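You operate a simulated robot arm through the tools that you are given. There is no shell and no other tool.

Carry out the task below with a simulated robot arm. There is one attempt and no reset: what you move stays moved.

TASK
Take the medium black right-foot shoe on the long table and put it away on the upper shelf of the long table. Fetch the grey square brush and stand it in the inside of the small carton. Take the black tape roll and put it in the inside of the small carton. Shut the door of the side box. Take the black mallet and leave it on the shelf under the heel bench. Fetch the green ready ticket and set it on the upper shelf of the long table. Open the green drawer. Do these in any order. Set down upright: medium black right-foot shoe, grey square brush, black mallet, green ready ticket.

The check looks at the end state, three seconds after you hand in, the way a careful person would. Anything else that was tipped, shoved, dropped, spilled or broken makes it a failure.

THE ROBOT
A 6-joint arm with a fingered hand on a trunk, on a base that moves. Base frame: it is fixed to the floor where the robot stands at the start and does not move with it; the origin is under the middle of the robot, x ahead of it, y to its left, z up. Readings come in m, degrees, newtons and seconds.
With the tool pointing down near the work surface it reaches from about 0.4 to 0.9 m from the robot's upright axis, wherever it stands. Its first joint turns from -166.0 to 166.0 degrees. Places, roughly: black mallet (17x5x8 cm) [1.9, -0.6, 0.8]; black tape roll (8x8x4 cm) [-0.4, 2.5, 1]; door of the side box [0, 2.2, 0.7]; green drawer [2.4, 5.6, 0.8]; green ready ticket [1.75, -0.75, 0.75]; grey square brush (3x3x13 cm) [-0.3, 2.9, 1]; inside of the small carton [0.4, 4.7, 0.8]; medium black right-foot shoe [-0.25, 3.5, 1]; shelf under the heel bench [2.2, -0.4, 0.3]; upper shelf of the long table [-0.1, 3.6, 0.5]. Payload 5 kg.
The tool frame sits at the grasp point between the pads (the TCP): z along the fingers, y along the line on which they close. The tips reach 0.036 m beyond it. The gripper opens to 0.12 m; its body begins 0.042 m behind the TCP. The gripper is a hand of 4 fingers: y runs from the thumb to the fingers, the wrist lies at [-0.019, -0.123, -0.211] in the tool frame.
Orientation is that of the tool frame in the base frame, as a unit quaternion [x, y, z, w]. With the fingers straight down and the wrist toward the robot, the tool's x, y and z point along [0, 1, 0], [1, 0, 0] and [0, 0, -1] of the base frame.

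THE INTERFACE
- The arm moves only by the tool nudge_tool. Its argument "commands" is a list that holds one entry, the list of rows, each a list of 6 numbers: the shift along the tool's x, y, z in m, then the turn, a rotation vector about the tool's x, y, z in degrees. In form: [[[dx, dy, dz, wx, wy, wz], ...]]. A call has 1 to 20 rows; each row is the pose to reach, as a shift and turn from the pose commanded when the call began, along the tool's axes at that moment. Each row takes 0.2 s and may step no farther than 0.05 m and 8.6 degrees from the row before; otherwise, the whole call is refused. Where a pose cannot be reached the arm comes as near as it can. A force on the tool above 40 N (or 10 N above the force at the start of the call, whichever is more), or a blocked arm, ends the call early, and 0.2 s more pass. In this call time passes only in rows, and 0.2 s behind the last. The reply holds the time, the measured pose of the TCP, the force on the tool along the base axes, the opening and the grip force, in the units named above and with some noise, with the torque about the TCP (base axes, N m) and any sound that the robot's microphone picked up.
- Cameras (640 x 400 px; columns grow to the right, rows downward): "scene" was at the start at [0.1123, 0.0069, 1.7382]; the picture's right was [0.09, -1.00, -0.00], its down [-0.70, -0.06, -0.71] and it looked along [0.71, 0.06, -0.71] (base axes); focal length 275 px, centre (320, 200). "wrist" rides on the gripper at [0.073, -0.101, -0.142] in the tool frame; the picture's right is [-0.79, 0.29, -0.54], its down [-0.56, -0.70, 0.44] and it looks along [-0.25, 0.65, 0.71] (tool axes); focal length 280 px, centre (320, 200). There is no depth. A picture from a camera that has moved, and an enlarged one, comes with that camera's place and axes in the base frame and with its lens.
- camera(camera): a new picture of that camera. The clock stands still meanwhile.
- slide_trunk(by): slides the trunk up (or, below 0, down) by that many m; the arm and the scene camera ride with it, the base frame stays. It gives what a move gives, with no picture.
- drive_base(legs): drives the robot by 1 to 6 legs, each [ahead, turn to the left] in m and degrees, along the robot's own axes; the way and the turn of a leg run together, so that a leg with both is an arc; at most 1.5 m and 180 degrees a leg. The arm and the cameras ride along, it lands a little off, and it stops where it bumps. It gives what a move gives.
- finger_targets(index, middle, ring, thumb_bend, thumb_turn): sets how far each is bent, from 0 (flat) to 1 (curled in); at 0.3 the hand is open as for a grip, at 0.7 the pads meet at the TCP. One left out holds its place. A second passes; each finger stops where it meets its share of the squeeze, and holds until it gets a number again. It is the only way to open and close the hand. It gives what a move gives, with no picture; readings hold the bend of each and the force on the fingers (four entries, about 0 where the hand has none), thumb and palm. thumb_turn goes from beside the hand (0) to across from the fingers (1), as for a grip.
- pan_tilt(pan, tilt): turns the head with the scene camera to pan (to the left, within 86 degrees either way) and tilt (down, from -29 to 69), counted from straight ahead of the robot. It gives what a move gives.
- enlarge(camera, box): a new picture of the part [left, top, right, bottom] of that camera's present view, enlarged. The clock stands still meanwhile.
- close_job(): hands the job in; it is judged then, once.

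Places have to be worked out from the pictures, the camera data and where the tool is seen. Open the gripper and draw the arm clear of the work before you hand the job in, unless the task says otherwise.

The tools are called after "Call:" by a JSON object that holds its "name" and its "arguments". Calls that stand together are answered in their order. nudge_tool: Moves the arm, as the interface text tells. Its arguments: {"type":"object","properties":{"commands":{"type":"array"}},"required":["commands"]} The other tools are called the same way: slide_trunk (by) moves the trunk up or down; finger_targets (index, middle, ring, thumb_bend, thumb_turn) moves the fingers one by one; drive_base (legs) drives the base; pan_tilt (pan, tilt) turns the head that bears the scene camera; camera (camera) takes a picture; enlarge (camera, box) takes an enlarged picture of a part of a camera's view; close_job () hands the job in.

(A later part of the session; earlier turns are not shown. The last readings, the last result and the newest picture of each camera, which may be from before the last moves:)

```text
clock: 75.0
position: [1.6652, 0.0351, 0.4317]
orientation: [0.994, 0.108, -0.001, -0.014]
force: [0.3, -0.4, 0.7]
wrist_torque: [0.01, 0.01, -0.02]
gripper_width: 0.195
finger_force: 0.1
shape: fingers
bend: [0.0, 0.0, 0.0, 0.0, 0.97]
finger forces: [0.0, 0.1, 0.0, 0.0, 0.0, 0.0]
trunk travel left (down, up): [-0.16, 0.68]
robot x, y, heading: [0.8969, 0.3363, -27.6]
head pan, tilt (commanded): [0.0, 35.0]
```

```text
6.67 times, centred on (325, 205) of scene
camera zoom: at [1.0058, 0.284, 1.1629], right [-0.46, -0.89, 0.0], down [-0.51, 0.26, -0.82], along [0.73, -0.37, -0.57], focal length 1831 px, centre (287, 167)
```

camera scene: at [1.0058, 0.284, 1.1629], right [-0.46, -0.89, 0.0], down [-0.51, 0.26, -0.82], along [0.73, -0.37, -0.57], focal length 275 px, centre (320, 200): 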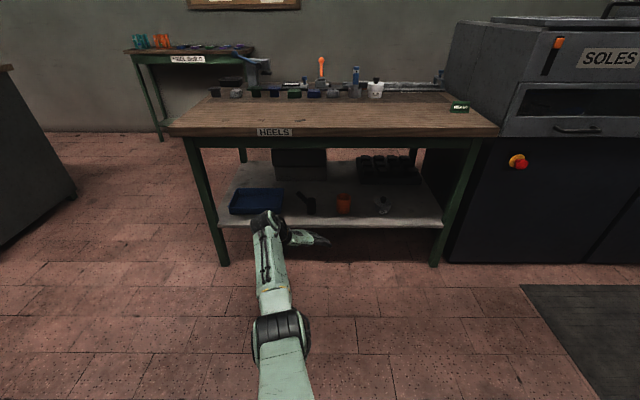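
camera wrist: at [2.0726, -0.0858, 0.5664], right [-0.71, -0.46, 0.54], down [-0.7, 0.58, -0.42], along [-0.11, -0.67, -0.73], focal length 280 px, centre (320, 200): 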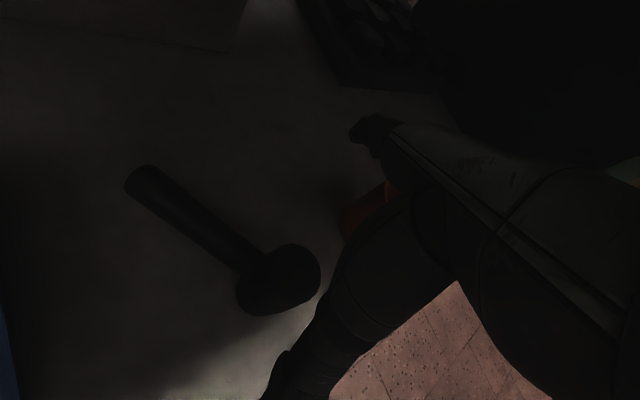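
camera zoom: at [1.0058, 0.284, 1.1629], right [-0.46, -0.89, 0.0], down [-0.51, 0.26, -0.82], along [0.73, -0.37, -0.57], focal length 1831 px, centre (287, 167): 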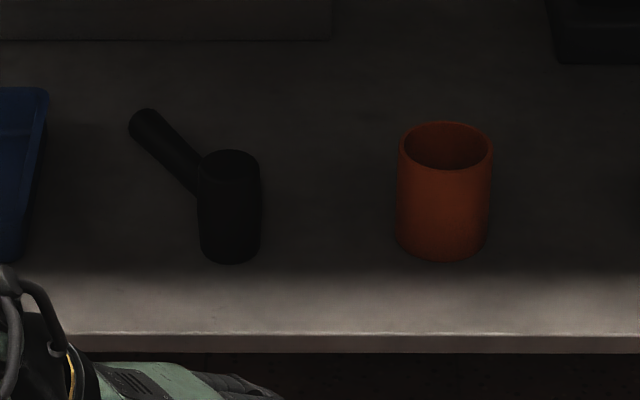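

The mallet is upright. I raise the trunk again, re-open the hand to grip width, and straighten the tool yaw for the ticket.

Call:
{"name": "slide_trunk", "arguments": {"by": 0.4}}

Call:
{"name": "slide_trunk", "arguments": {"by": 0.19}}

Call:
{"name": "finger_targets", "arguments": {"index": 0.3, "middle": 0.3, "ring": 0.3, "thumb_bend": 0.3}}

Call:
{"name": "nudge_tool", "arguments": {"commands": [[[0, 0, 0, -1.6, 0, 0]]]}}

Call:
{"name": "nudge_tool", "arguments": {"commands": [[[0, 0, 0, 0, 0, -8.4], [0, 0, 0, 0, 0, -16.8], [0, 0, 0, 0, 0, -25.2], [0, 0, 0, 0, 0, -33.6], [0, 0, 0, 0, 0, -42], [0, 0, 0, 0, 0, -50]]]}}

```text
clock: 78.8
position: [1.6644, 0.0355, 0.831]
orientation: [0.994, 0.106, -0.003, -0.014]
force: [0.2, 0.0, 0.7]
wrist_torque: [-0.02, -0.02, -0.01]
gripper_width: 0.1951
finger_force: 0.0
shape: fingers
bend: [0.0, 0.0, 0.0, 0.0, 0.97]
finger forces: [0.1, 0.0, 0.1, 0.1, 0.0, 0.0]
trunk travel left (down, up): [-0.56, 0.28]
robot x, y, heading: [0.8985, 0.3404, -26.9]
head pan, tilt (commanded): [0.0, 35.0]
```

```text
clock: 80.9
position: [1.6656, 0.0353, 1.0212]
orientation: [0.994, 0.107, -0.003, -0.013]
force: [0.6, 0.7, 0.2]
wrist_torque: [0.01, 0.02, 0.01]
gripper_width: 0.1948
finger_force: 0.0
shape: fingers
bend: [0.0, 0.0, 0.0, 0.0, 0.97]
finger forces: [0.1, 0.1, 0.0, 0.0, 0.0, 0.0]
trunk travel left (down, up): [-0.75, 0.09]
robot x, y, heading: [0.9003, 0.3378, -27.3]
head pan, tilt (commanded): [0.0, 35.0]
```

```text
clock: 81.9
position: [1.6661, 0.035, 1.0219]
orientation: [0.994, 0.107, -0.003, -0.014]
force: [0.5, 1.2, -0.6]
wrist_torque: [-0.01, 0.02, 0.01]
gripper_width: 0.1237
finger_force: 0.1
shape: fingers
bend: [0.3, 0.3, 0.3, 0.3, 0.97]
finger forces: [0.0, 0.0, 0.0, 0.0, 0.0, 0.0]
trunk travel left (down, up): [-0.75, 0.09]
robot x, y, heading: [0.9008, 0.339, -27.1]
head pan, tilt (commanded): [0.0, 35.0]
```

```text
clock: 82.3
position: [1.6654, 0.0355, 1.0217]
orientation: [0.994, 0.106, 0.001, 0.0]
force: [-0.4, 0.8, 0.8]
wrist_torque: [-0.01, 0.02, 0.01]
gripper_width: 0.1239
finger_force: 0.0
shape: fingers
bend: [0.3, 0.3, 0.3, 0.3, 0.97]
finger forces: [0.0, 0.1, 0.0, 0.0, 0.1, 0.1]
trunk travel left (down, up): [-0.75, 0.09]
robot x, y, heading: [0.9006, 0.3409, -27.2]
head pan, tilt (commanded): [0.0, 35.0]
```

```text
clock: 83.7
position: [1.6652, 0.0353, 1.0215]
orientation: [0.855, 0.518, 0.0, 0.0]
force: [-0.1, -0.3, -0.2]
wrist_torque: [0.02, 0.0, 0.0]
gripper_width: 0.1243
finger_force: 0.0
shape: fingers
bend: [0.3, 0.3, 0.3, 0.3, 0.97]
finger forces: [0.1, 0.0, 0.1, 0.0, 0.0, 0.0]
trunk travel left (down, up): [-0.75, 0.09]
robot x, y, heading: [0.9003, 0.341, -27.1]
head pan, tilt (commanded): [0.0, 35.0]
```

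Now I drive right 0.6 m parallel to the bench and approach the ticket.

Call:
{"name": "drive_base", "arguments": {"legs": [[0, -90], [0.6, 0], [0, 90], [0.3, 0]]}}

Call:
{"name": "pan_tilt", "arguments": {"pan": 0, "tilt": 50}}

Call:
{"name": "camera", "arguments": {"camera": "scene"}}

Call:
{"name": "camera", "arguments": {"camera": "wrist"}}

```text
clock: 98.4
position: [1.6643, -0.6093, 1.0215]
orientation: [0.85, 0.527, -0.001, 0.0]
force: [0.7, 0.4, -0.5]
wrist_torque: [0.01, -0.02, -0.01]
gripper_width: 0.1238
finger_force: 0.1
shape: fingers
bend: [0.3, 0.3, 0.3, 0.3, 0.97]
finger forces: [0.1, 0.1, 0.0, 0.1, 0.1, 0.0]
trunk travel left (down, up): [-0.75, 0.09]
robot x, y, heading: [0.8942, -0.324, -25.9]
head pan, tilt (commanded): [0.0, 35.0]
```

```text
clock: 99.1
position: [1.6639, -0.6091, 1.0213]
orientation: [0.85, 0.527, -0.001, -0.001]
force: [-0.2, -0.8, 0.5]
wrist_torque: [0.0, 0.0, 0.01]
gripper_width: 0.1241
finger_force: 0.1
shape: fingers
bend: [0.3, 0.3, 0.3, 0.3, 0.97]
finger forces: [0.0, 0.0, 0.0, 0.1, 0.0, 0.0]
trunk travel left (down, up): [-0.75, 0.09]
robot x, y, heading: [0.896, -0.3214, -25.8]
head pan, tilt (commanded): [0.0, 50.0]
```

```text
taken
camera scene: at [0.9898, -0.3713, 1.7311], right [-0.44, -0.9, 0.0], down [-0.69, 0.33, -0.64], along [0.58, -0.28, -0.77], focal length 275 px, centre (320, 200)
```

scene: 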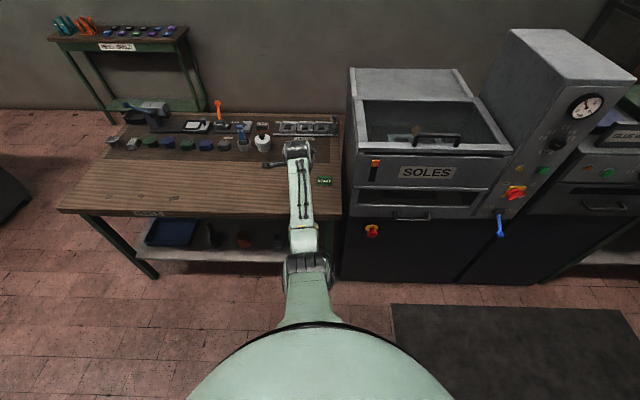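

```text
taken
camera wrist: at [1.606, -0.4983, 1.1636], right [-0.09, -0.84, 0.54], down [-0.88, -0.19, -0.44], along [0.47, -0.52, -0.71], focal length 280 px, centre (320, 200)
```

wrist: 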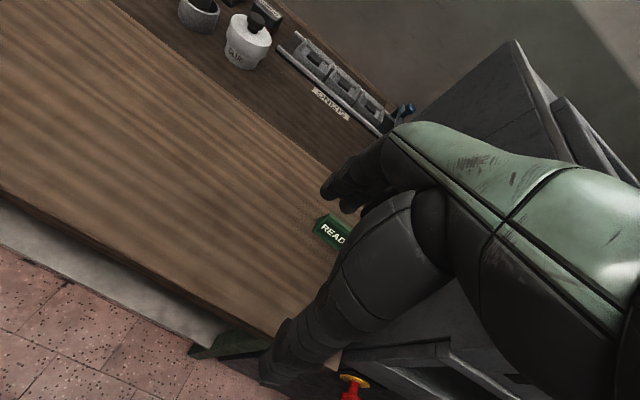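

I zoom on the ticket in both cameras to see its shape.

Call:
{"name": "enlarge", "arguments": {"camera": "scene", "box": [295, 160, 355, 200]}}

Call:
{"name": "enlarge", "arguments": {"camera": "wrist", "box": [270, 180, 390, 270]}}

```text
10.00 times, centred on (325, 180) of scene
camera zoom: at [0.9898, -0.3713, 1.7311], right [-0.44, -0.9, 0.0], down [-0.69, 0.33, -0.64], along [0.58, -0.28, -0.77], focal length 2747 px, centre (270, 400)
```

zoom: 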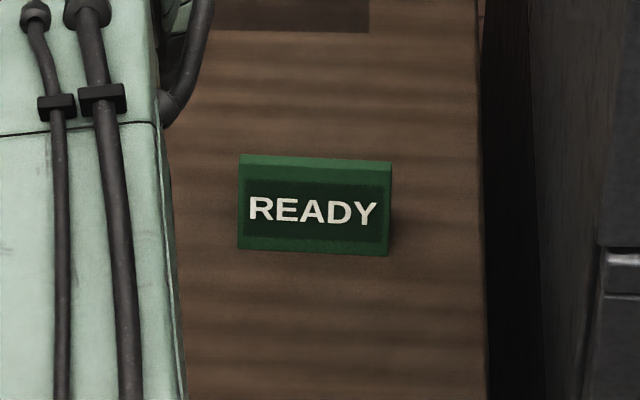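

```text
4.44 times, centred on (330, 225) of wrist
camera zoom: at [1.606, -0.4983, 1.1636], right [-0.09, -0.84, 0.54], down [-0.88, -0.19, -0.44], along [0.47, -0.52, -0.71], focal length 1246 px, centre (276, 89)
```

zoom: 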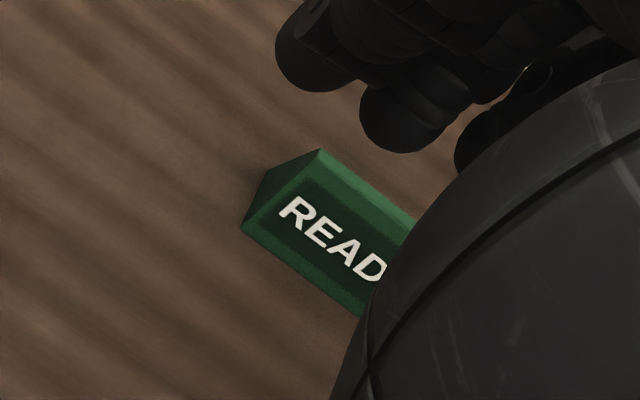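

The ticket is a small tent: base 3 cm deep, ~7 cm wide, ridge ~4.5 cm high, about 0.10 m right and 0.185 m ahead of the TCP. I drive 0.22 m closer.

Call:
{"name": "drive_base", "arguments": {"legs": [[0.22, 0]]}}

Call:
{"name": "nudge_tool", "arguments": {"commands": [[[-0.03, -0.01, 0.02, 0, 0, 1], [-0.06, -0.02, 0.04, 0, 0, 2], [-0.09, -0.03, 0.06, 0, 0, 3], [-0.1, -0.035, 0.08, 0, 0, 3.5]]]}}

Call:
{"name": "camera", "arguments": {"camera": "wrist"}}

Call:
{"name": "enlarge", "arguments": {"camera": "scene", "box": [260, 160, 380, 260]}}

```text
clock: 101.0
position: [1.864, -0.7051, 1.0221]
orientation: [0.85, 0.527, 0.0, -0.001]
force: [0.3, 0.5, 0.2]
wrist_torque: [0.02, -0.03, 0.0]
gripper_width: 0.1241
finger_force: 0.1
shape: fingers
bend: [0.3, 0.3, 0.3, 0.3, 0.97]
finger forces: [0.1, 0.0, 0.0, 0.0, 0.0, 0.1]
trunk travel left (down, up): [-0.75, 0.09]
robot x, y, heading: [1.0901, -0.4237, -25.8]
head pan, tilt (commanded): [0.0, 50.0]
```

```text
clock: 102.0
position: [1.7886, -0.777, 0.9399]
orientation: [0.865, 0.501, 0.0, 0.0]
force: [0.0, 0.5, 0.3]
wrist_torque: [0.0, -0.01, 0.01]
gripper_width: 0.1241
finger_force: 0.0
shape: fingers
bend: [0.3, 0.3, 0.3, 0.3, 0.97]
finger forces: [0.0, 0.0, 0.0, 0.0, 0.0, 0.0]
trunk travel left (down, up): [-0.75, 0.09]
robot x, y, heading: [1.0892, -0.4225, -26.1]
head pan, tilt (commanded): [0.0, 50.0]
```

```text
taken
camera wrist: at [1.7378, -0.6635, 1.083], right [-0.14, -0.83, 0.54], down [-0.89, -0.14, -0.44], along [0.44, -0.54, -0.71], focal length 280 px, centre (320, 200)
```

wrist: 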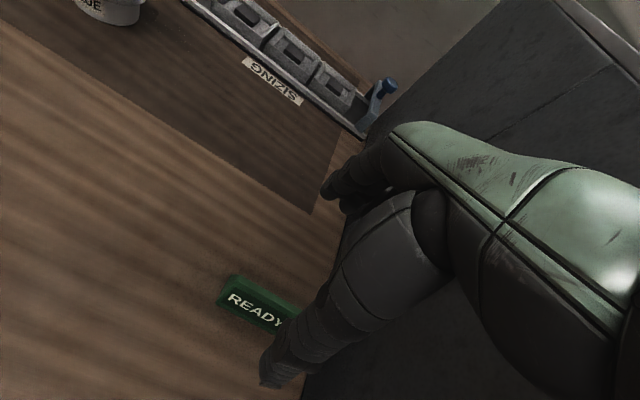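

```text
4.00 times, centred on (320, 210) of scene
camera zoom: at [1.1889, -0.468, 1.7312], right [-0.44, -0.9, 0.0], down [-0.69, 0.33, -0.64], along [0.58, -0.28, -0.77], focal length 1099 px, centre (320, 160)
```

zoom: 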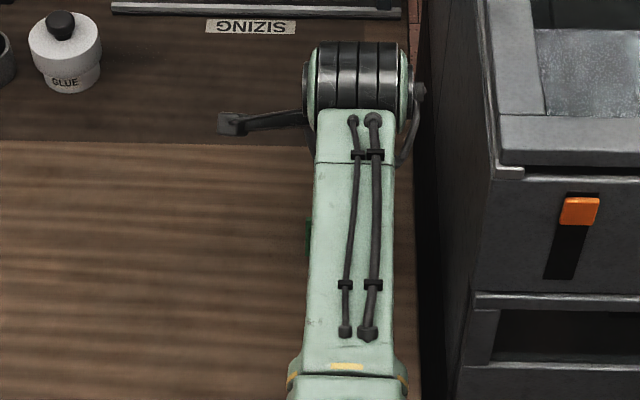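

Ticket center is within 1 cm of the TCP in plan (x −0.6 cm, y −0.7 cm). I pre-bend the fingers to a narrower opening and descend to about 0.85.

Call:
{"name": "finger_targets", "arguments": {"index": 0.48, "middle": 0.48, "ring": 0.48, "thumb_bend": 0.48}}

Call:
{"name": "nudge_tool", "arguments": {"commands": [[[-0.006, -0.007, 0.03, 0, 0, 0], [-0.006, -0.007, 0.06, 0, 0, 0], [-0.006, -0.007, 0.085, 0, 0, 0]]]}}

Call:
{"name": "camera", "arguments": {"camera": "wrist"}}

```text
clock: 103.0
position: [1.7896, -0.778, 0.9402]
orientation: [0.866, 0.501, 0.001, 0.001]
force: [-0.2, 0.3, 0.2]
wrist_torque: [0.02, -0.02, -0.01]
gripper_width: 0.0712
finger_force: 0.1
shape: fingers
bend: [0.48, 0.48, 0.48, 0.48, 0.97]
finger forces: [0.0, 0.0, 0.0, 0.0, 0.0, 0.0]
trunk travel left (down, up): [-0.75, 0.09]
robot x, y, heading: [1.0934, -0.4242, -26.1]
head pan, tilt (commanded): [0.0, 50.0]
```

```text
clock: 103.8
position: [1.7789, -0.7802, 0.8567]
orientation: [0.865, 0.501, 0.0, -0.001]
force: [0.1, -0.2, 0.2]
wrist_torque: [0.01, 0.0, -0.01]
gripper_width: 0.0711
finger_force: 0.0
shape: fingers
bend: [0.48, 0.48, 0.48, 0.48, 0.97]
finger forces: [0.0, 0.0, 0.0, 0.1, 0.1, 0.0]
trunk travel left (down, up): [-0.75, 0.09]
robot x, y, heading: [1.0907, -0.4208, -26.0]
head pan, tilt (commanded): [0.0, 50.0]
```

```text
taken
camera wrist: at [1.7276, -0.6674, 0.9981], right [-0.14, -0.83, 0.54], down [-0.89, -0.14, -0.44], along [0.44, -0.54, -0.71], focal length 280 px, centre (320, 200)
```

wrist: 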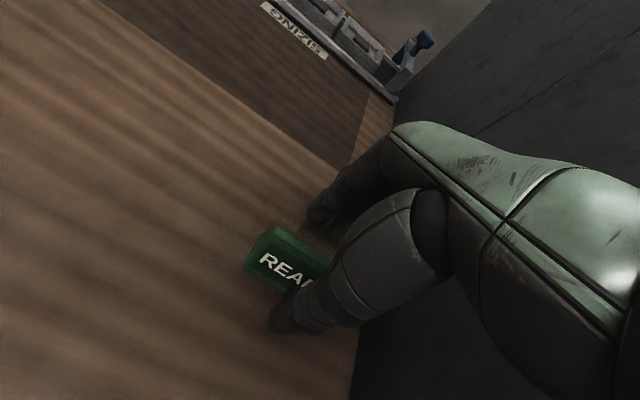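

Well centered now. I descend another 2.5 cm toward the table, reading force.

Call:
{"name": "nudge_tool", "arguments": {"commands": [[[0, 0, 0.012, 0, 0, 0], [0, 0, 0.019, 0, 0, 0], [0, 0, 0.024, 0, 0, 0]]]}}

Call:
{"name": "camera", "arguments": {"camera": "wrist"}}

```text
clock: 104.5
position: [1.7797, -0.782, 0.8395]
orientation: [0.865, 0.501, 0.003, 0.005]
force: [0.8, -0.5, 25.5]
wrist_torque: [-0.51, -0.57, 0.01]
gripper_width: 0.071
finger_force: 12.7
shape: fingers
bend: [0.48, 0.47, 0.48, 0.48, 0.97]
finger forces: [0.7, 21.0, 0.0, 0.0, 3.9, 0.1]
trunk travel left (down, up): [-0.75, 0.09]
robot x, y, heading: [1.0895, -0.4221, -26.0]
head pan, tilt (commanded): [0.0, 50.0]
```

```text
taken
camera wrist: at [1.7272, -0.6674, 0.9807], right [-0.15, -0.82, 0.55], down [-0.88, -0.14, -0.45], along [0.45, -0.55, -0.71], focal length 280 px, centre (320, 200)
```

wrist: 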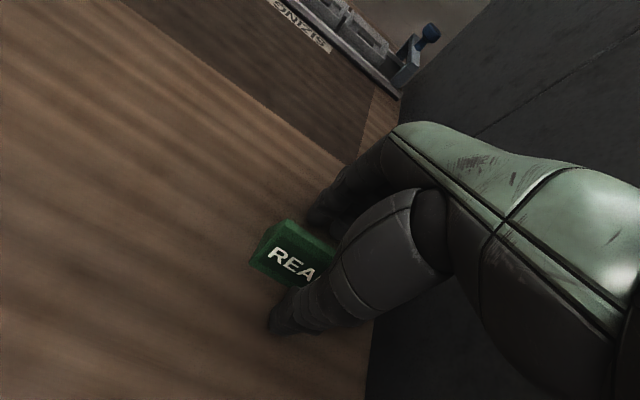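

The middle fingertip touches the table (21 N) at TCP 0.840. I lift 4 mm and then close on the ticket.

Call:
{"name": "nudge_tool", "arguments": {"commands": [[[0, 0, 0.018, 0, 0, 0]]]}}

```text
clock: 104.8
position: [1.7865, -0.7852, 0.8395]
orientation: [0.866, 0.499, 0.007, 0.009]
force: [-3.1, 1.2, 18.3]
wrist_torque: [0.13, 0.3, -0.04]
gripper_width: 0.0736
finger_force: 8.6
shape: fingers
bend: [0.48, 0.5, 0.48, 0.46, 0.97]
finger forces: [0.0, 9.1, 0.1, 0.0, 8.4, 0.1]
trunk travel left (down, up): [-0.75, 0.09]
robot x, y, heading: [1.0927, -0.4252, -25.8]
head pan, tilt (commanded): [0.0, 50.0]
stopped in row 1: the force on the tool passed its limit at 48 N (the readings are from after the stop); the commanded pose is now the measured one
```

That row went the wrong way (further down) and was stopped at 48 N; the commanded pose is now the measured one. I lift 6 mm and look.

Call:
{"name": "nudge_tool", "arguments": {"commands": [[[0, 0, -0.003, 0, 0, 0], [0, 0, -0.006, 0, 0, 0]]]}}

Call:
{"name": "camera", "arguments": {"camera": "wrist"}}

```text
clock: 105.5
position: [1.7833, -0.7848, 0.8399]
orientation: [0.865, 0.501, 0.003, 0.006]
force: [-0.1, 0.2, 2.8]
wrist_torque: [-0.05, -0.05, 0.02]
gripper_width: 0.0705
finger_force: 1.0
shape: fingers
bend: [0.48, 0.49, 0.48, 0.48, 0.97]
finger forces: [0.0, 2.6, 0.0, 0.0, 0.1, 0.0]
trunk travel left (down, up): [-0.75, 0.09]
robot x, y, heading: [1.0951, -0.4203, -25.7]
head pan, tilt (commanded): [0.0, 50.0]
```

```text
taken
camera wrist: at [1.7309, -0.6696, 0.9818], right [-0.15, -0.82, 0.55], down [-0.88, -0.14, -0.45], along [0.45, -0.55, -0.71], focal length 280 px, centre (320, 200)
```

wrist: 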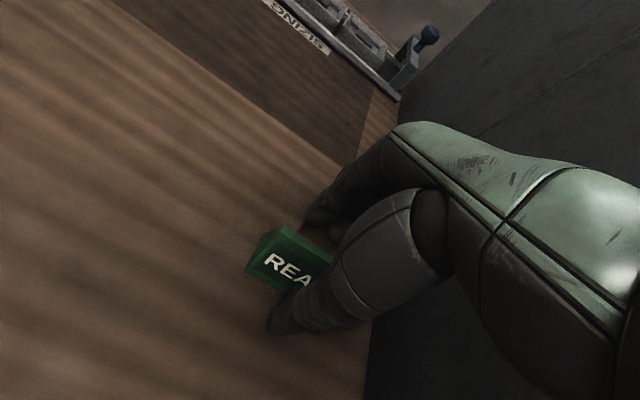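

Light contact only now, ticket undisturbed between the pads. I close the fingers.

Call:
{"name": "finger_targets", "arguments": {"index": 0.62, "middle": 0.62, "ring": 0.62, "thumb_bend": 0.62}}

Call:
{"name": "camera", "arguments": {"camera": "wrist"}}

```text
clock: 106.5
position: [1.7842, -0.7852, 0.8415]
orientation: [0.865, 0.501, 0.003, 0.007]
force: [0.7, 0.2, 0.1]
wrist_torque: [0.01, 0.01, 0.01]
gripper_width: 0.0294
finger_force: 0.2
shape: fingers
bend: [0.62, 0.62, 0.62, 0.62, 0.97]
finger forces: [0.1, 0.0, 0.0, 0.1, 0.3, 0.0]
trunk travel left (down, up): [-0.75, 0.09]
robot x, y, heading: [1.0896, -0.42, -25.9]
head pan, tilt (commanded): [0.0, 50.0]
```

```text
taken
camera wrist: at [1.7315, -0.6701, 0.9827], right [-0.15, -0.82, 0.55], down [-0.88, -0.14, -0.45], along [0.45, -0.55, -0.7], focal length 280 px, centre (320, 200)
```

wrist: 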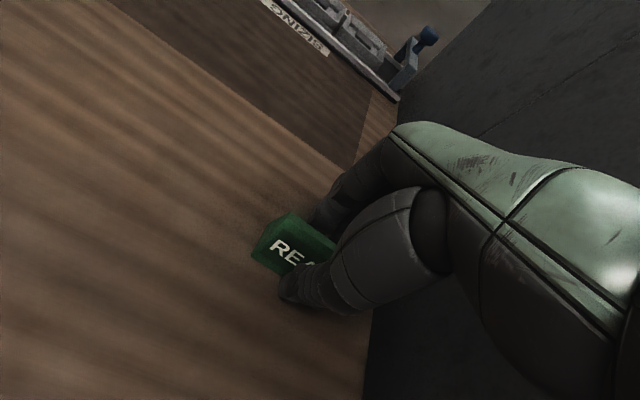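

Opening is 2.9 cm with tips now higher; I lower 6 mm so the pads get a deeper hold, then close.

Call:
{"name": "nudge_tool", "arguments": {"commands": [[[0, 0, 0.003, 0, 0, 0], [0, 0, 0.006, 0, 0, 0]]]}}

```text
clock: 107.0
position: [1.7865, -0.7842, 0.8413]
orientation: [0.866, 0.499, 0.006, 0.009]
force: [-2.1, -0.5, 16.8]
wrist_torque: [0.41, 0.42, 0.06]
gripper_width: 0.03
finger_force: 8.8
shape: fingers
bend: [0.62, 0.62, 0.62, 0.62, 0.98]
finger forces: [0.2, 0.0, 0.1, 0.1, 16.7, 0.0]
trunk travel left (down, up): [-0.75, 0.09]
robot x, y, heading: [1.0937, -0.4231, -25.9]
head pan, tilt (commanded): [0.0, 50.0]
```

The thumb tip touches the table; I ease up 4 mm and close the grip.

Call:
{"name": "nudge_tool", "arguments": {"commands": [[[0, 0, -0.004, 0, 0, 0]]]}}

Call:
{"name": "finger_targets", "arguments": {"index": 0.8, "middle": 0.8, "ring": 0.8, "thumb_bend": 0.8}}

Call:
{"name": "camera", "arguments": {"camera": "wrist"}}

```text
clock: 107.5
position: [1.7847, -0.7852, 0.8405]
orientation: [0.865, 0.501, 0.006, 0.007]
force: [-0.1, -0.8, 9.4]
wrist_torque: [0.17, 0.14, 0.02]
gripper_width: 0.0293
finger_force: 5.4
shape: fingers
bend: [0.62, 0.62, 0.62, 0.62, 0.98]
finger forces: [0.6, 0.6, 0.1, 0.0, 8.9, 0.1]
trunk travel left (down, up): [-0.75, 0.09]
robot x, y, heading: [1.0914, -0.4225, -25.5]
head pan, tilt (commanded): [0.0, 50.0]
```

```text
clock: 108.5
position: [1.7847, -0.7839, 0.8403]
orientation: [0.866, 0.5, 0.005, 0.006]
force: [-0.9, -3.8, 7.9]
wrist_torque: [0.05, 0.11, 0.07]
gripper_width: 0.0247
finger_force: 25.3
shape: fingers
bend: [0.71, 0.73, 0.8, 0.64, 0.94]
finger forces: [11.1, 11.0, 1.1, 0.1, 27.6, 0.1]
trunk travel left (down, up): [-0.75, 0.09]
robot x, y, heading: [1.0937, -0.4187, -25.5]
head pan, tilt (commanded): [0.0, 50.0]
```

```text
taken
camera wrist: at [1.7311, -0.6702, 0.9808], right [-0.15, -0.82, 0.55], down [-0.88, -0.14, -0.45], along [0.45, -0.55, -0.7], focal length 280 px, centre (320, 200)
```

wrist: 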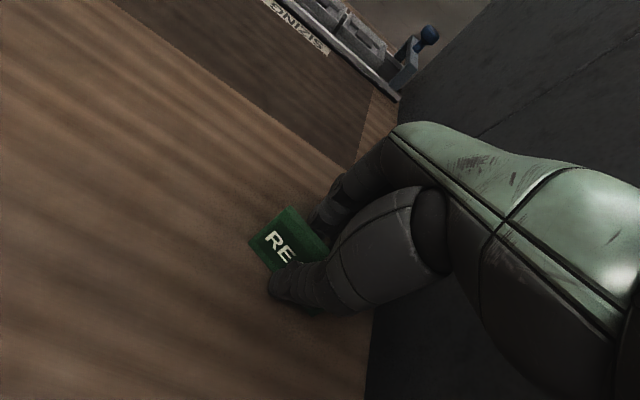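

Ticket is gripped (index/middle 11 N each, thumb 28 N). I lift 3 cm to test the hold.

Call:
{"name": "nudge_tool", "arguments": {"commands": [[[0, 0, -0.01, 0, 0, 0], [0, 0, -0.03, 0, 0, 0]]]}}

Call:
{"name": "camera", "arguments": {"camera": "wrist"}}

```text
clock: 109.0
position: [1.7843, -0.7841, 0.8701]
orientation: [0.866, 0.501, 0.004, 0.006]
force: [-1.0, 0.9, 0.0]
wrist_torque: [-0.01, -0.02, 0.0]
gripper_width: 0.0255
finger_force: 20.4
shape: fingers
bend: [0.71, 0.73, 0.8, 0.64, 0.94]
finger forces: [10.8, 9.0, 0.3, 0.1, 20.8, 0.0]
trunk travel left (down, up): [-0.75, 0.09]
robot x, y, heading: [1.0926, -0.4185, -25.9]
head pan, tilt (commanded): [0.0, 50.0]
```

```text
taken
camera wrist: at [1.7305, -0.6695, 1.011], right [-0.15, -0.82, 0.55], down [-0.88, -0.14, -0.45], along [0.45, -0.55, -0.71], focal length 280 px, centre (320, 200)
```

wrist: 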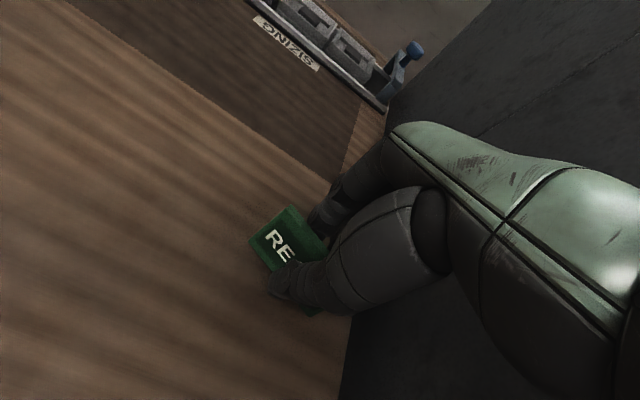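

The ticket rides along in the grip. I lift it higher, back away from the bench and turn toward the long table, then look.

Call:
{"name": "nudge_tool", "arguments": {"commands": [[[0, 0, -0.05, 0, 0, 0], [0, 0, -0.1, 0, 0, 0], [0, 0, -0.15, 0, 0, 0], [0, -0.04, -0.18, 0, 0, 0], [0, -0.08, -0.2, 0, 0, 0]]]}}

Call:
{"name": "drive_base", "arguments": {"legs": [[-0.45, 0], [0, 135], [0.7, 0]]}}

Call:
{"name": "pan_tilt", "arguments": {"pan": 20, "tilt": 25}}

Call:
{"name": "camera", "arguments": {"camera": "scene"}}

Call:
{"name": "camera", "arguments": {"camera": "wrist"}}

```text
clock: 110.2
position: [1.713, -0.7414, 1.0676]
orientation: [0.865, 0.501, 0.004, 0.007]
force: [0.5, 0.3, 0.1]
wrist_torque: [-0.05, -0.02, 0.01]
gripper_width: 0.0246
finger_force: 20.4
shape: fingers
bend: [0.71, 0.73, 0.8, 0.64, 0.94]
finger forces: [10.4, 9.2, 0.1, 0.1, 20.5, 0.1]
trunk travel left (down, up): [-0.75, 0.09]
robot x, y, heading: [1.0916, -0.4217, -25.7]
head pan, tilt (commanded): [0.0, 50.0]
```

```text
clock: 123.6
position: [0.2591, 1.1114, 1.0666]
orientation: [-0.126, 0.992, 0.008, -0.001]
force: [0.3, -0.7, 0.3]
wrist_torque: [0.0, -0.02, -0.01]
gripper_width: 0.0247
finger_force: 18.8
shape: fingers
bend: [0.71, 0.73, 0.8, 0.64, 0.94]
finger forces: [9.9, 8.8, 0.0, 0.0, 19.4, 0.1]
trunk travel left (down, up): [-0.75, 0.09]
robot x, y, heading: [0.4654, 0.4414, 108.9]
head pan, tilt (commanded): [0.0, 50.0]
```

```text
clock: 124.5
position: [0.2584, 1.1103, 1.0655]
orientation: [-0.126, 0.992, 0.007, -0.001]
force: [0.0, -0.6, 0.0]
wrist_torque: [0.0, -0.02, -0.03]
gripper_width: 0.0243
finger_force: 19.2
shape: fingers
bend: [0.71, 0.73, 0.8, 0.64, 0.94]
finger forces: [9.9, 8.8, 0.0, 0.1, 19.4, 0.0]
trunk travel left (down, up): [-0.75, 0.09]
robot x, y, heading: [0.4653, 0.4447, 108.8]
head pan, tilt (commanded): [20.0, 25.0]
```

```text
taken
camera scene: at [0.4, 0.5424, 1.7686], right [0.78, 0.62, 0.0], down [0.26, -0.33, -0.91], along [-0.57, 0.71, -0.42], focal length 275 px, centre (320, 200)
```

scene: 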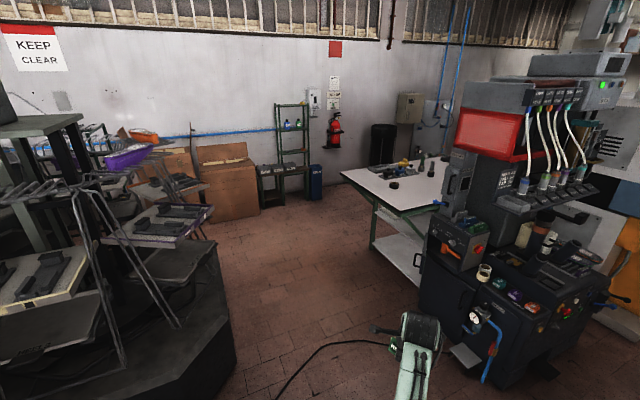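

```text
taken
camera wrist: at [0.2147, 0.9923, 1.2071], right [0.69, 0.47, 0.55], down [0.72, -0.53, -0.45], along [0.08, 0.71, -0.7], focal length 280 px, centre (320, 200)
```

wrist: 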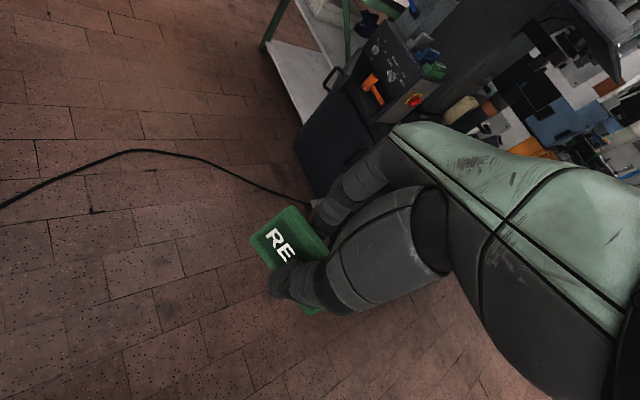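

I can see the aisle to the left of the long table is open (~1.3 m wide). I raise the arm and drive around the near-left corner of the table, between the tray rack and the table.

Call:
{"name": "nudge_tool", "arguments": {"commands": [[[0, 0, -0.05, 0, 0, 0], [0, 0, -0.1, 0, 0, 0], [0, 0, -0.13, 0, 0, 0]]]}}

Call:
{"name": "drive_base", "arguments": {"legs": [[0, 20], [1.29, 0], [0, 12]]}}

Call:
{"name": "pan_tilt", "arguments": {"pan": -40, "tilt": 30}}

Call:
{"name": "camera", "arguments": {"camera": "scene"}}

Call:
{"name": "pan_tilt", "arguments": {"pan": 10, "tilt": 30}}

Call:
{"name": "camera", "arguments": {"camera": "scene"}}

```text
clock: 125.3
position: [0.2604, 1.1105, 1.1958]
orientation: [-0.126, 0.992, 0.007, -0.001]
force: [-0.4, 0.3, -0.8]
wrist_torque: [0.06, -0.01, 0.01]
gripper_width: 0.0245
finger_force: 18.4
shape: fingers
bend: [0.71, 0.73, 0.8, 0.64, 0.94]
finger forces: [9.8, 8.8, 0.0, 0.0, 19.3, 0.1]
trunk travel left (down, up): [-0.75, 0.09]
robot x, y, heading: [0.4644, 0.4359, 108.8]
head pan, tilt (commanded): [20.0, 25.0]
```

```text
clock: 134.5
position: [-0.891, 1.8914, 1.1949]
orientation: [-0.405, 0.914, 0.006, -0.004]
force: [-0.7, -0.3, 0.3]
wrist_torque: [0.0, 0.0, 0.0]
gripper_width: 0.0244
finger_force: 18.2
shape: fingers
bend: [0.71, 0.73, 0.8, 0.64, 0.94]
finger forces: [9.8, 8.8, 0.1, 0.0, 19.1, 0.0]
trunk travel left (down, up): [-0.75, 0.09]
robot x, y, heading: [-0.3523, 1.4472, 141.8]
head pan, tilt (commanded): [20.0, 25.0]
```

```text
clock: 135.8
position: [-0.8914, 1.8912, 1.1946]
orientation: [-0.405, 0.914, 0.007, -0.004]
force: [0.4, -0.6, -0.5]
wrist_torque: [0.02, 0.03, 0.0]
gripper_width: 0.0242
finger_force: 19.1
shape: fingers
bend: [0.71, 0.73, 0.8, 0.64, 0.94]
finger forces: [9.8, 8.8, 0.0, 0.0, 19.2, 0.1]
trunk travel left (down, up): [-0.75, 0.09]
robot x, y, heading: [-0.3548, 1.4456, 142.0]
head pan, tilt (commanded): [-40.0, 30.0]
```

```text
taken
camera scene: at [-0.3939, 1.553, 1.7607], right [0.98, 0.21, 0.0], down [0.1, -0.49, -0.87], along [-0.18, 0.85, -0.5], focal length 275 px, centre (320, 200)
```

scene: 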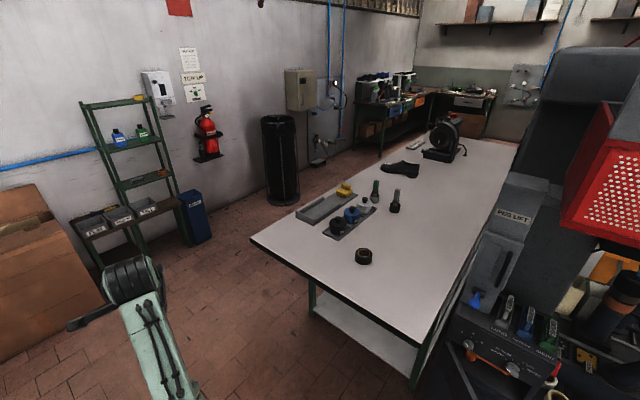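

```text
clock: 137.0
position: [-0.8919, 1.891, 1.1949]
orientation: [-0.405, 0.914, 0.008, -0.003]
force: [0.5, 0.3, 0.0]
wrist_torque: [-0.02, 0.01, -0.02]
gripper_width: 0.0245
finger_force: 18.3
shape: fingers
bend: [0.71, 0.73, 0.8, 0.64, 0.94]
finger forces: [9.8, 8.8, 0.1, 0.0, 19.1, 0.0]
trunk travel left (down, up): [-0.75, 0.09]
robot x, y, heading: [-0.354, 1.4467, 142.1]
head pan, tilt (commanded): [10.0, 30.0]
```

```text
taken
camera scene: at [-0.4548, 1.5073, 1.7606], right [0.47, 0.88, 0.0], down [0.44, -0.24, -0.87], along [-0.76, 0.41, -0.5], focal length 275 px, centre (320, 200)
```

scene: 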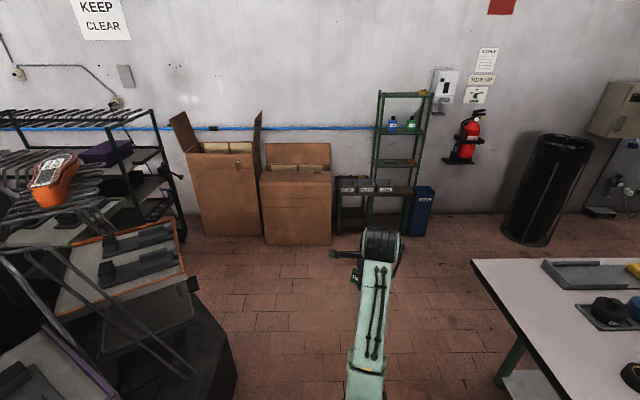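

I can now see the whole long table: tape, tray with lidded jars, two brushes, shoe, and benches beyond. I enlarge the views for detail.

Call:
{"name": "pan_tilt", "arguments": {"pan": -45, "tilt": 25}}

Call:
{"name": "enlarge", "arguments": {"camera": "scene", "box": [180, 140, 420, 300]}}

Call:
{"name": "enlarge", "arguments": {"camera": "scene", "box": [300, 60, 520, 200]}}

```text
clock: 138.2
position: [-0.8905, 1.8922, 1.1946]
orientation: [-0.405, 0.914, 0.007, -0.003]
force: [0.5, 1.0, -0.4]
wrist_torque: [0.02, 0.02, -0.02]
gripper_width: 0.0244
finger_force: 18.3
shape: fingers
bend: [0.71, 0.73, 0.8, 0.64, 0.94]
finger forces: [9.8, 8.7, 0.1, 0.0, 19.2, 0.1]
trunk travel left (down, up): [-0.75, 0.09]
robot x, y, heading: [-0.3481, 1.4478, 142.0]
head pan, tilt (commanded): [-45.0, 25.0]
```

```text
2.50 times, centred on (300, 220) of scene
camera zoom: at [-0.3862, 1.5561, 1.7686], right [0.99, 0.12, 0.0], down [0.05, -0.42, -0.91], along [-0.11, 0.9, -0.42], focal length 687 px, centre (370, 150)
```

zoom: 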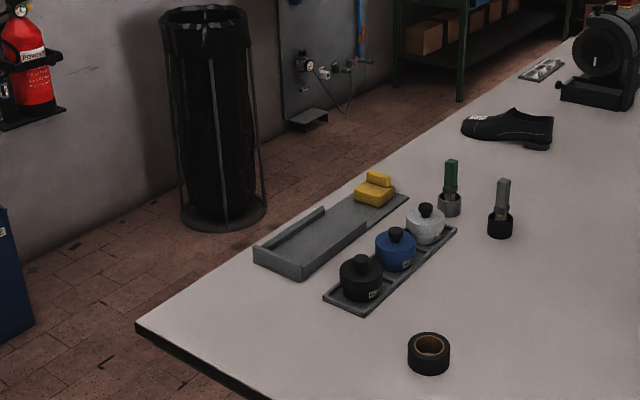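

```text
2.86 times, centred on (410, 130) of scene
camera zoom: at [-0.3862, 1.5561, 1.7686], right [0.99, 0.12, 0.0], down [0.05, -0.42, -0.91], along [-0.11, 0.9, -0.42], focal length 785 px, centre (63, 400)
```

zoom: 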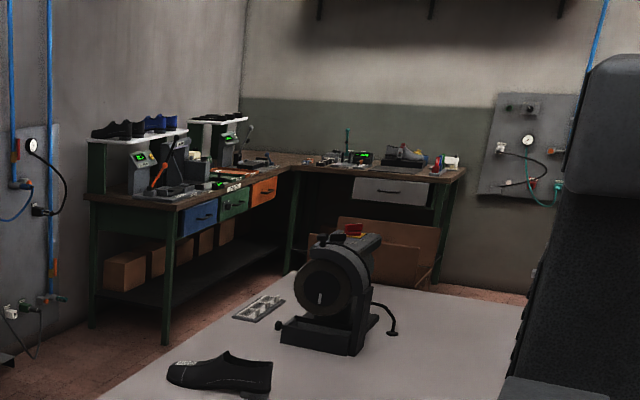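

The table's left edge runs from (-0.94,2.51) along direction (0.465,0.886). I drive around the corner to stand in the left aisle, about 0.8 m from the table edge, facing it.

Call:
{"name": "drive_base", "arguments": {"legs": [[1.39, 0], [0, -61.5], [1.45, 0], [0, -108.3]]}}

Call:
{"name": "pan_tilt", "arguments": {"pan": 0, "tilt": 40}}

Call:
{"name": "camera", "arguments": {"camera": "scene"}}

Call:
{"name": "camera", "arguments": {"camera": "wrist"}}

```text
clock: 162.0
position: [-0.5755, 3.3935, 1.1952]
orientation: [0.877, 0.481, 0.004, 0.007]
force: [0.4, 0.3, -0.4]
wrist_torque: [-0.02, -0.03, 0.0]
gripper_width: 0.0241
finger_force: 17.8
shape: fingers
bend: [0.71, 0.73, 0.8, 0.65, 0.94]
finger forces: [9.5, 8.5, 0.1, 0.0, 18.2, 0.0]
trunk travel left (down, up): [-0.75, 0.09]
robot x, y, heading: [-1.1798, 3.7408, -28.6]
head pan, tilt (commanded): [-45.0, 25.0]
```

```text
clock: 163.1
position: [-0.5747, 3.3938, 1.1958]
orientation: [0.876, 0.481, 0.004, 0.007]
force: [0.3, 0.3, 0.0]
wrist_torque: [0.0, 0.04, 0.01]
gripper_width: 0.0238
finger_force: 17.9
shape: fingers
bend: [0.71, 0.73, 0.8, 0.65, 0.94]
finger forces: [9.6, 8.5, 0.0, 0.0, 18.4, 0.1]
trunk travel left (down, up): [-0.75, 0.09]
robot x, y, heading: [-1.1795, 3.7437, -28.5]
head pan, tilt (commanded): [0.0, 40.0]
```

```text
taken
camera scene: at [-1.0785, 3.6873, 1.7453], right [-0.48, -0.88, 0.0], down [-0.57, 0.31, -0.77], along [0.67, -0.36, -0.64], focal length 275 px, centre (320, 200)
```

scene: 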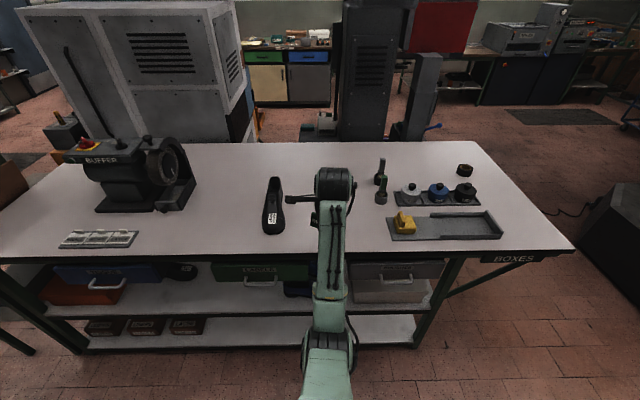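

```text
taken
camera wrist: at [-0.6232, 3.511, 1.3359], right [-0.19, -0.82, 0.55], down [-0.89, -0.1, -0.45], along [0.42, -0.57, -0.7], focal length 280 px, centre (320, 200)
```

wrist: 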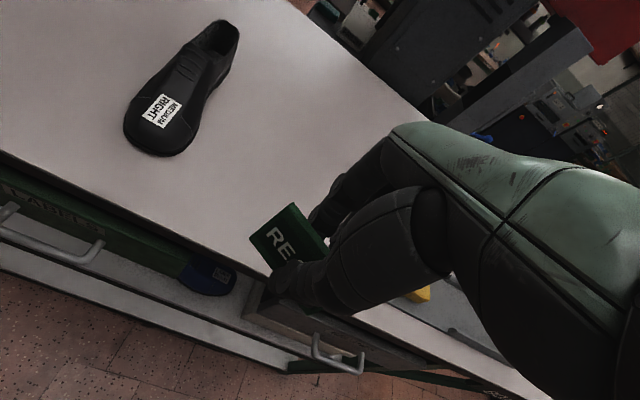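

Excellent view of the table's left side and its shelves. I enlarge the shelf area and the shoe.

Call:
{"name": "enlarge", "arguments": {"camera": "scene", "box": [20, 230, 340, 370]}}

Call:
{"name": "enlarge", "arguments": {"camera": "scene", "box": [300, 230, 600, 370]}}

Call:
{"name": "enlarge", "arguments": {"camera": "scene", "box": [220, 140, 420, 260]}}

```text
2.00 times, centred on (180, 300) of scene
camera zoom: at [-1.0785, 3.6873, 1.7453], right [-0.48, -0.88, 0.0], down [-0.57, 0.31, -0.77], along [0.67, -0.36, -0.64], focal length 549 px, centre (600, 0)
```

zoom: 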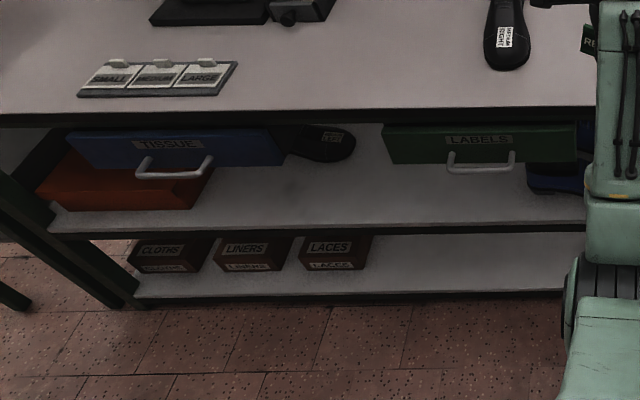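

```text
2.13 times, centred on (450, 300) of scene
camera zoom: at [-1.0785, 3.6873, 1.7453], right [-0.48, -0.88, 0.0], down [-0.57, 0.31, -0.77], along [0.67, -0.36, -0.64], focal length 586 px, centre (43, -13)
```

zoom: 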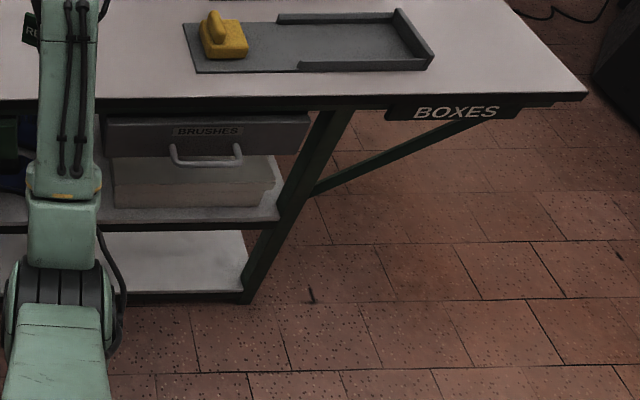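

```text
3.20 times, centred on (320, 200) of scene
camera zoom: at [-1.0785, 3.6873, 1.7453], right [-0.48, -0.88, 0.0], down [-0.57, 0.31, -0.77], along [0.67, -0.36, -0.64], focal length 879 px, centre (320, 200)
```

zoom: 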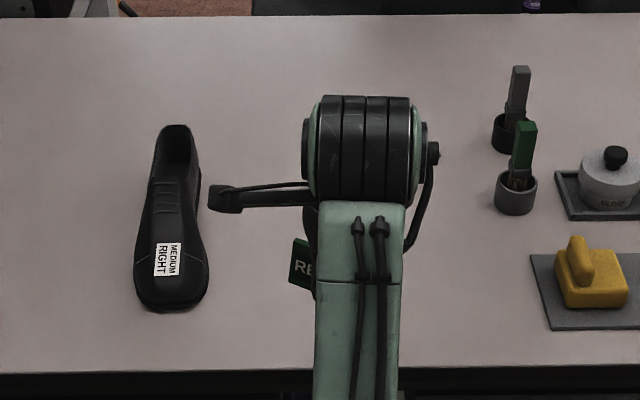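

The upper shelf (z≈0.5) is open in the gap between the TISSUE and LABELS drawers, about 0.45–0.66 m to my left. I retract the arm for a tight sweep, then shift the base ~0.45 m along the table.

Call:
{"name": "nudge_tool", "arguments": {"commands": [[[0, -0.05, 0, 0, 0, 0], [0, -0.1, 0, 0, 0, 0], [0, -0.15, 0, 0, 0, 0], [0, -0.2, 0, 0, 0, 0]]]}}

Call:
{"name": "drive_base", "arguments": {"legs": [[0.1, 0], [0, 90], [0.46, 0], [0, -89.3]]}}

Call:
{"name": "camera", "arguments": {"camera": "scene"}}

Call:
{"name": "camera", "arguments": {"camera": "wrist"}}

```text
clock: 164.1
position: [-0.7369, 3.4986, 1.1575]
orientation: [0.877, 0.481, 0.007, 0.009]
force: [-0.9, -0.1, 0.1]
wrist_torque: [-0.04, -0.03, -0.01]
gripper_width: 0.0236
finger_force: 18.4
shape: fingers
bend: [0.71, 0.73, 0.8, 0.65, 0.94]
finger forces: [9.6, 8.5, 0.0, 0.0, 18.3, 0.1]
out of reach, approached as far as the arm can: row 3, 4
trunk travel left (down, up): [-0.75, 0.09]
robot x, y, heading: [-1.1773, 3.7419, -28.7]
head pan, tilt (commanded): [0.0, 40.0]
```

```text
clock: 177.0
position: [-0.4304, 3.8456, 1.157]
orientation: [0.879, 0.477, 0.006, 0.009]
force: [-0.4, 0.3, -0.5]
wrist_torque: [0.02, -0.01, -0.01]
gripper_width: 0.023
finger_force: 17.7
shape: fingers
bend: [0.71, 0.73, 0.8, 0.65, 0.94]
finger forces: [9.3, 8.2, 0.0, 0.0, 17.7, 0.0]
trunk travel left (down, up): [-0.75, 0.09]
robot x, y, heading: [-0.8769, 4.0996, -29.1]
head pan, tilt (commanded): [0.0, 40.0]
```

```text
taken
camera scene: at [-0.7721, 4.0401, 1.7453], right [-0.48, -0.88, 0.0], down [-0.56, 0.31, -0.77], along [0.67, -0.37, -0.64], focal length 275 px, centre (320, 200)
```

scene: 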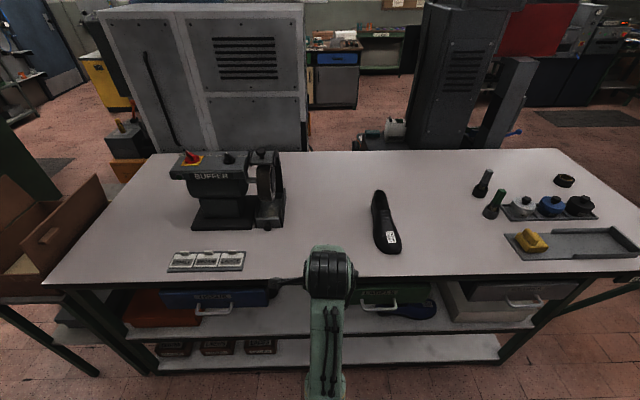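

```text
taken
camera wrist: at [-0.4776, 3.9646, 1.2969], right [-0.2, -0.81, 0.55], down [-0.88, -0.09, -0.46], along [0.42, -0.57, -0.7], focal length 280 px, centre (320, 200)
```

wrist: 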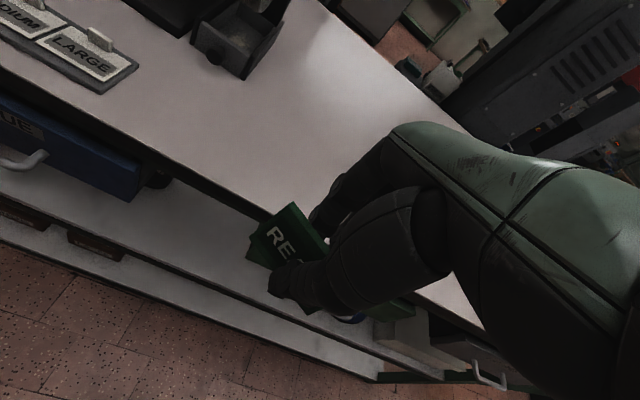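

The TCP is ~16 cm outside the table edge. I lower the trunk so the hand is at shelf height and look under the table.

Call:
{"name": "slide_trunk", "arguments": {"by": -0.4}}

Call:
{"name": "slide_trunk", "arguments": {"by": -0.15}}

Call:
{"name": "pan_tilt", "arguments": {"pan": 0, "tilt": 35}}

Call:
{"name": "camera", "arguments": {"camera": "scene"}}

Call:
{"name": "camera", "arguments": {"camera": "wrist"}}

```text
clock: 180.8
position: [-0.43, 3.8465, 0.7573]
orientation: [0.879, 0.477, 0.005, 0.009]
force: [0.6, -0.1, -0.1]
wrist_torque: [-0.04, 0.03, 0.0]
gripper_width: 0.0229
finger_force: 17.8
shape: fingers
bend: [0.71, 0.73, 0.8, 0.65, 0.94]
finger forces: [9.4, 8.2, 0.0, 0.0, 17.7, 0.0]
trunk travel left (down, up): [-0.35, 0.49]
robot x, y, heading: [-0.8743, 4.0966, -29.1]
head pan, tilt (commanded): [0.0, 40.0]
```

```text
clock: 182.6
position: [-0.4293, 3.8457, 0.6066]
orientation: [0.879, 0.477, 0.006, 0.009]
force: [0.1, 0.1, 0.1]
wrist_torque: [-0.03, 0.0, 0.03]
gripper_width: 0.0233
finger_force: 17.8
shape: fingers
bend: [0.71, 0.73, 0.8, 0.65, 0.94]
finger forces: [9.3, 8.2, 0.1, 0.1, 17.6, 0.0]
trunk travel left (down, up): [-0.2, 0.64]
robot x, y, heading: [-0.8724, 4.0945, -29.1]
head pan, tilt (commanded): [0.0, 40.0]
```

```text
clock: 183.2
position: [-0.4296, 3.8469, 0.6065]
orientation: [0.879, 0.476, 0.006, 0.008]
force: [0.2, -0.2, -0.6]
wrist_torque: [0.01, -0.02, -0.04]
gripper_width: 0.0232
finger_force: 18.2
shape: fingers
bend: [0.71, 0.73, 0.8, 0.65, 0.94]
finger forces: [9.4, 8.2, 0.0, 0.1, 17.7, 0.0]
trunk travel left (down, up): [-0.2, 0.64]
robot x, y, heading: [-0.8741, 4.0986, -28.8]
head pan, tilt (commanded): [0.0, 35.0]
```

```text
taken
camera scene: at [-0.7695, 4.0387, 1.2028], right [-0.48, -0.88, 0.0], down [-0.5, 0.28, -0.82], along [0.72, -0.4, -0.57], focal length 275 px, centre (320, 200)
```

scene: 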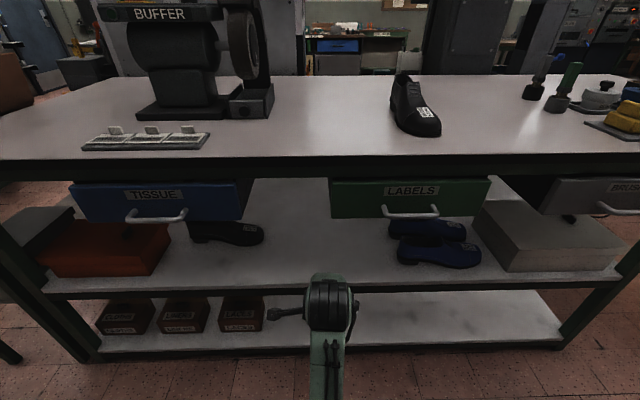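

```text
taken
camera wrist: at [-0.4777, 3.9646, 0.7469], right [-0.2, -0.81, 0.55], down [-0.88, -0.09, -0.46], along [0.42, -0.57, -0.7], focal length 280 px, centre (320, 200)
```

wrist: 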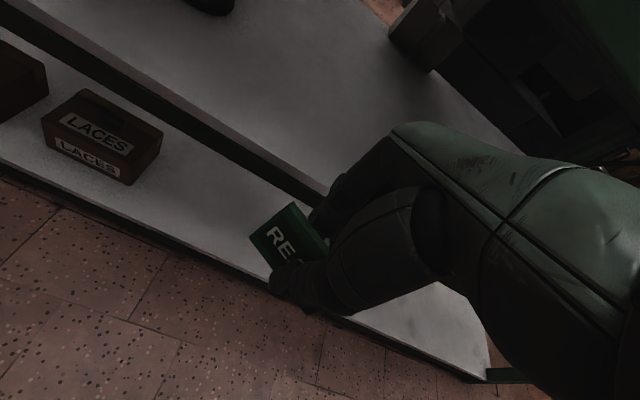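

Clear view: the upper shelf has free space in the middle, and the ticket's bottom is ~6 cm above it. I reach in 22 cm with the arm.

Call:
{"name": "nudge_tool", "arguments": {"commands": [[[0.0, 0.045, 0, 0, 0, 0], [0.001, 0.09, 0, 0, 0, 0], [0.001, 0.135, 0, 0, 0, 0], [0.002, 0.18, 0, 0, 0, 0]]]}}

Call:
{"name": "enlarge", "arguments": {"camera": "scene", "box": [220, 160, 440, 310]}}

Call:
{"name": "camera", "arguments": {"camera": "wrist"}}

```text
clock: 184.2
position: [-0.2806, 3.7488, 0.6108]
orientation: [0.879, 0.476, 0.006, 0.009]
force: [-0.4, -0.2, 0.3]
wrist_torque: [0.0, -0.03, 0.03]
gripper_width: 0.0232
finger_force: 18.1
shape: fingers
bend: [0.71, 0.73, 0.8, 0.65, 0.94]
finger forces: [9.7, 8.2, 0.0, 0.0, 17.9, 0.0]
trunk travel left (down, up): [-0.2, 0.64]
robot x, y, heading: [-0.8775, 4.0994, -28.7]
head pan, tilt (commanded): [0.0, 35.0]
```

```text
2.67 times, centred on (330, 235) of scene
camera zoom: at [-0.7692, 4.0385, 1.2028], right [-0.48, -0.88, 0.0], down [-0.5, 0.28, -0.82], along [0.72, -0.4, -0.57], focal length 732 px, centre (293, 107)
```

zoom: 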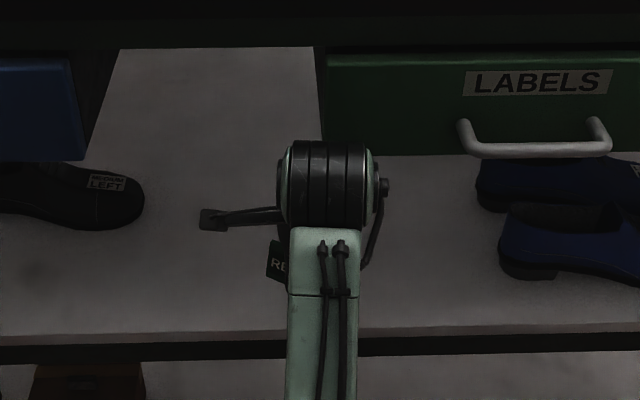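

```text
taken
camera wrist: at [-0.3286, 3.867, 0.7499], right [-0.2, -0.81, 0.55], down [-0.88, -0.09, -0.46], along [0.42, -0.57, -0.7], focal length 280 px, centre (320, 200)
```

wrist: 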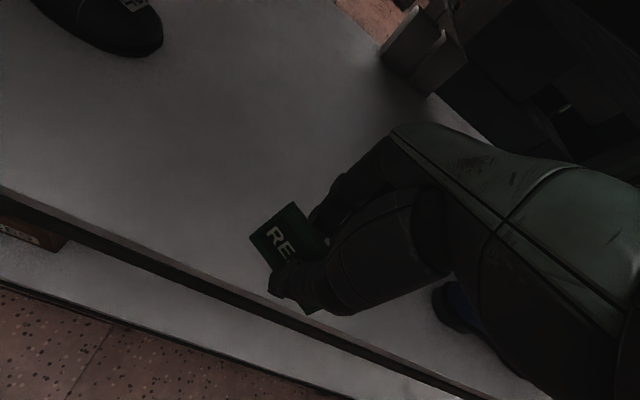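

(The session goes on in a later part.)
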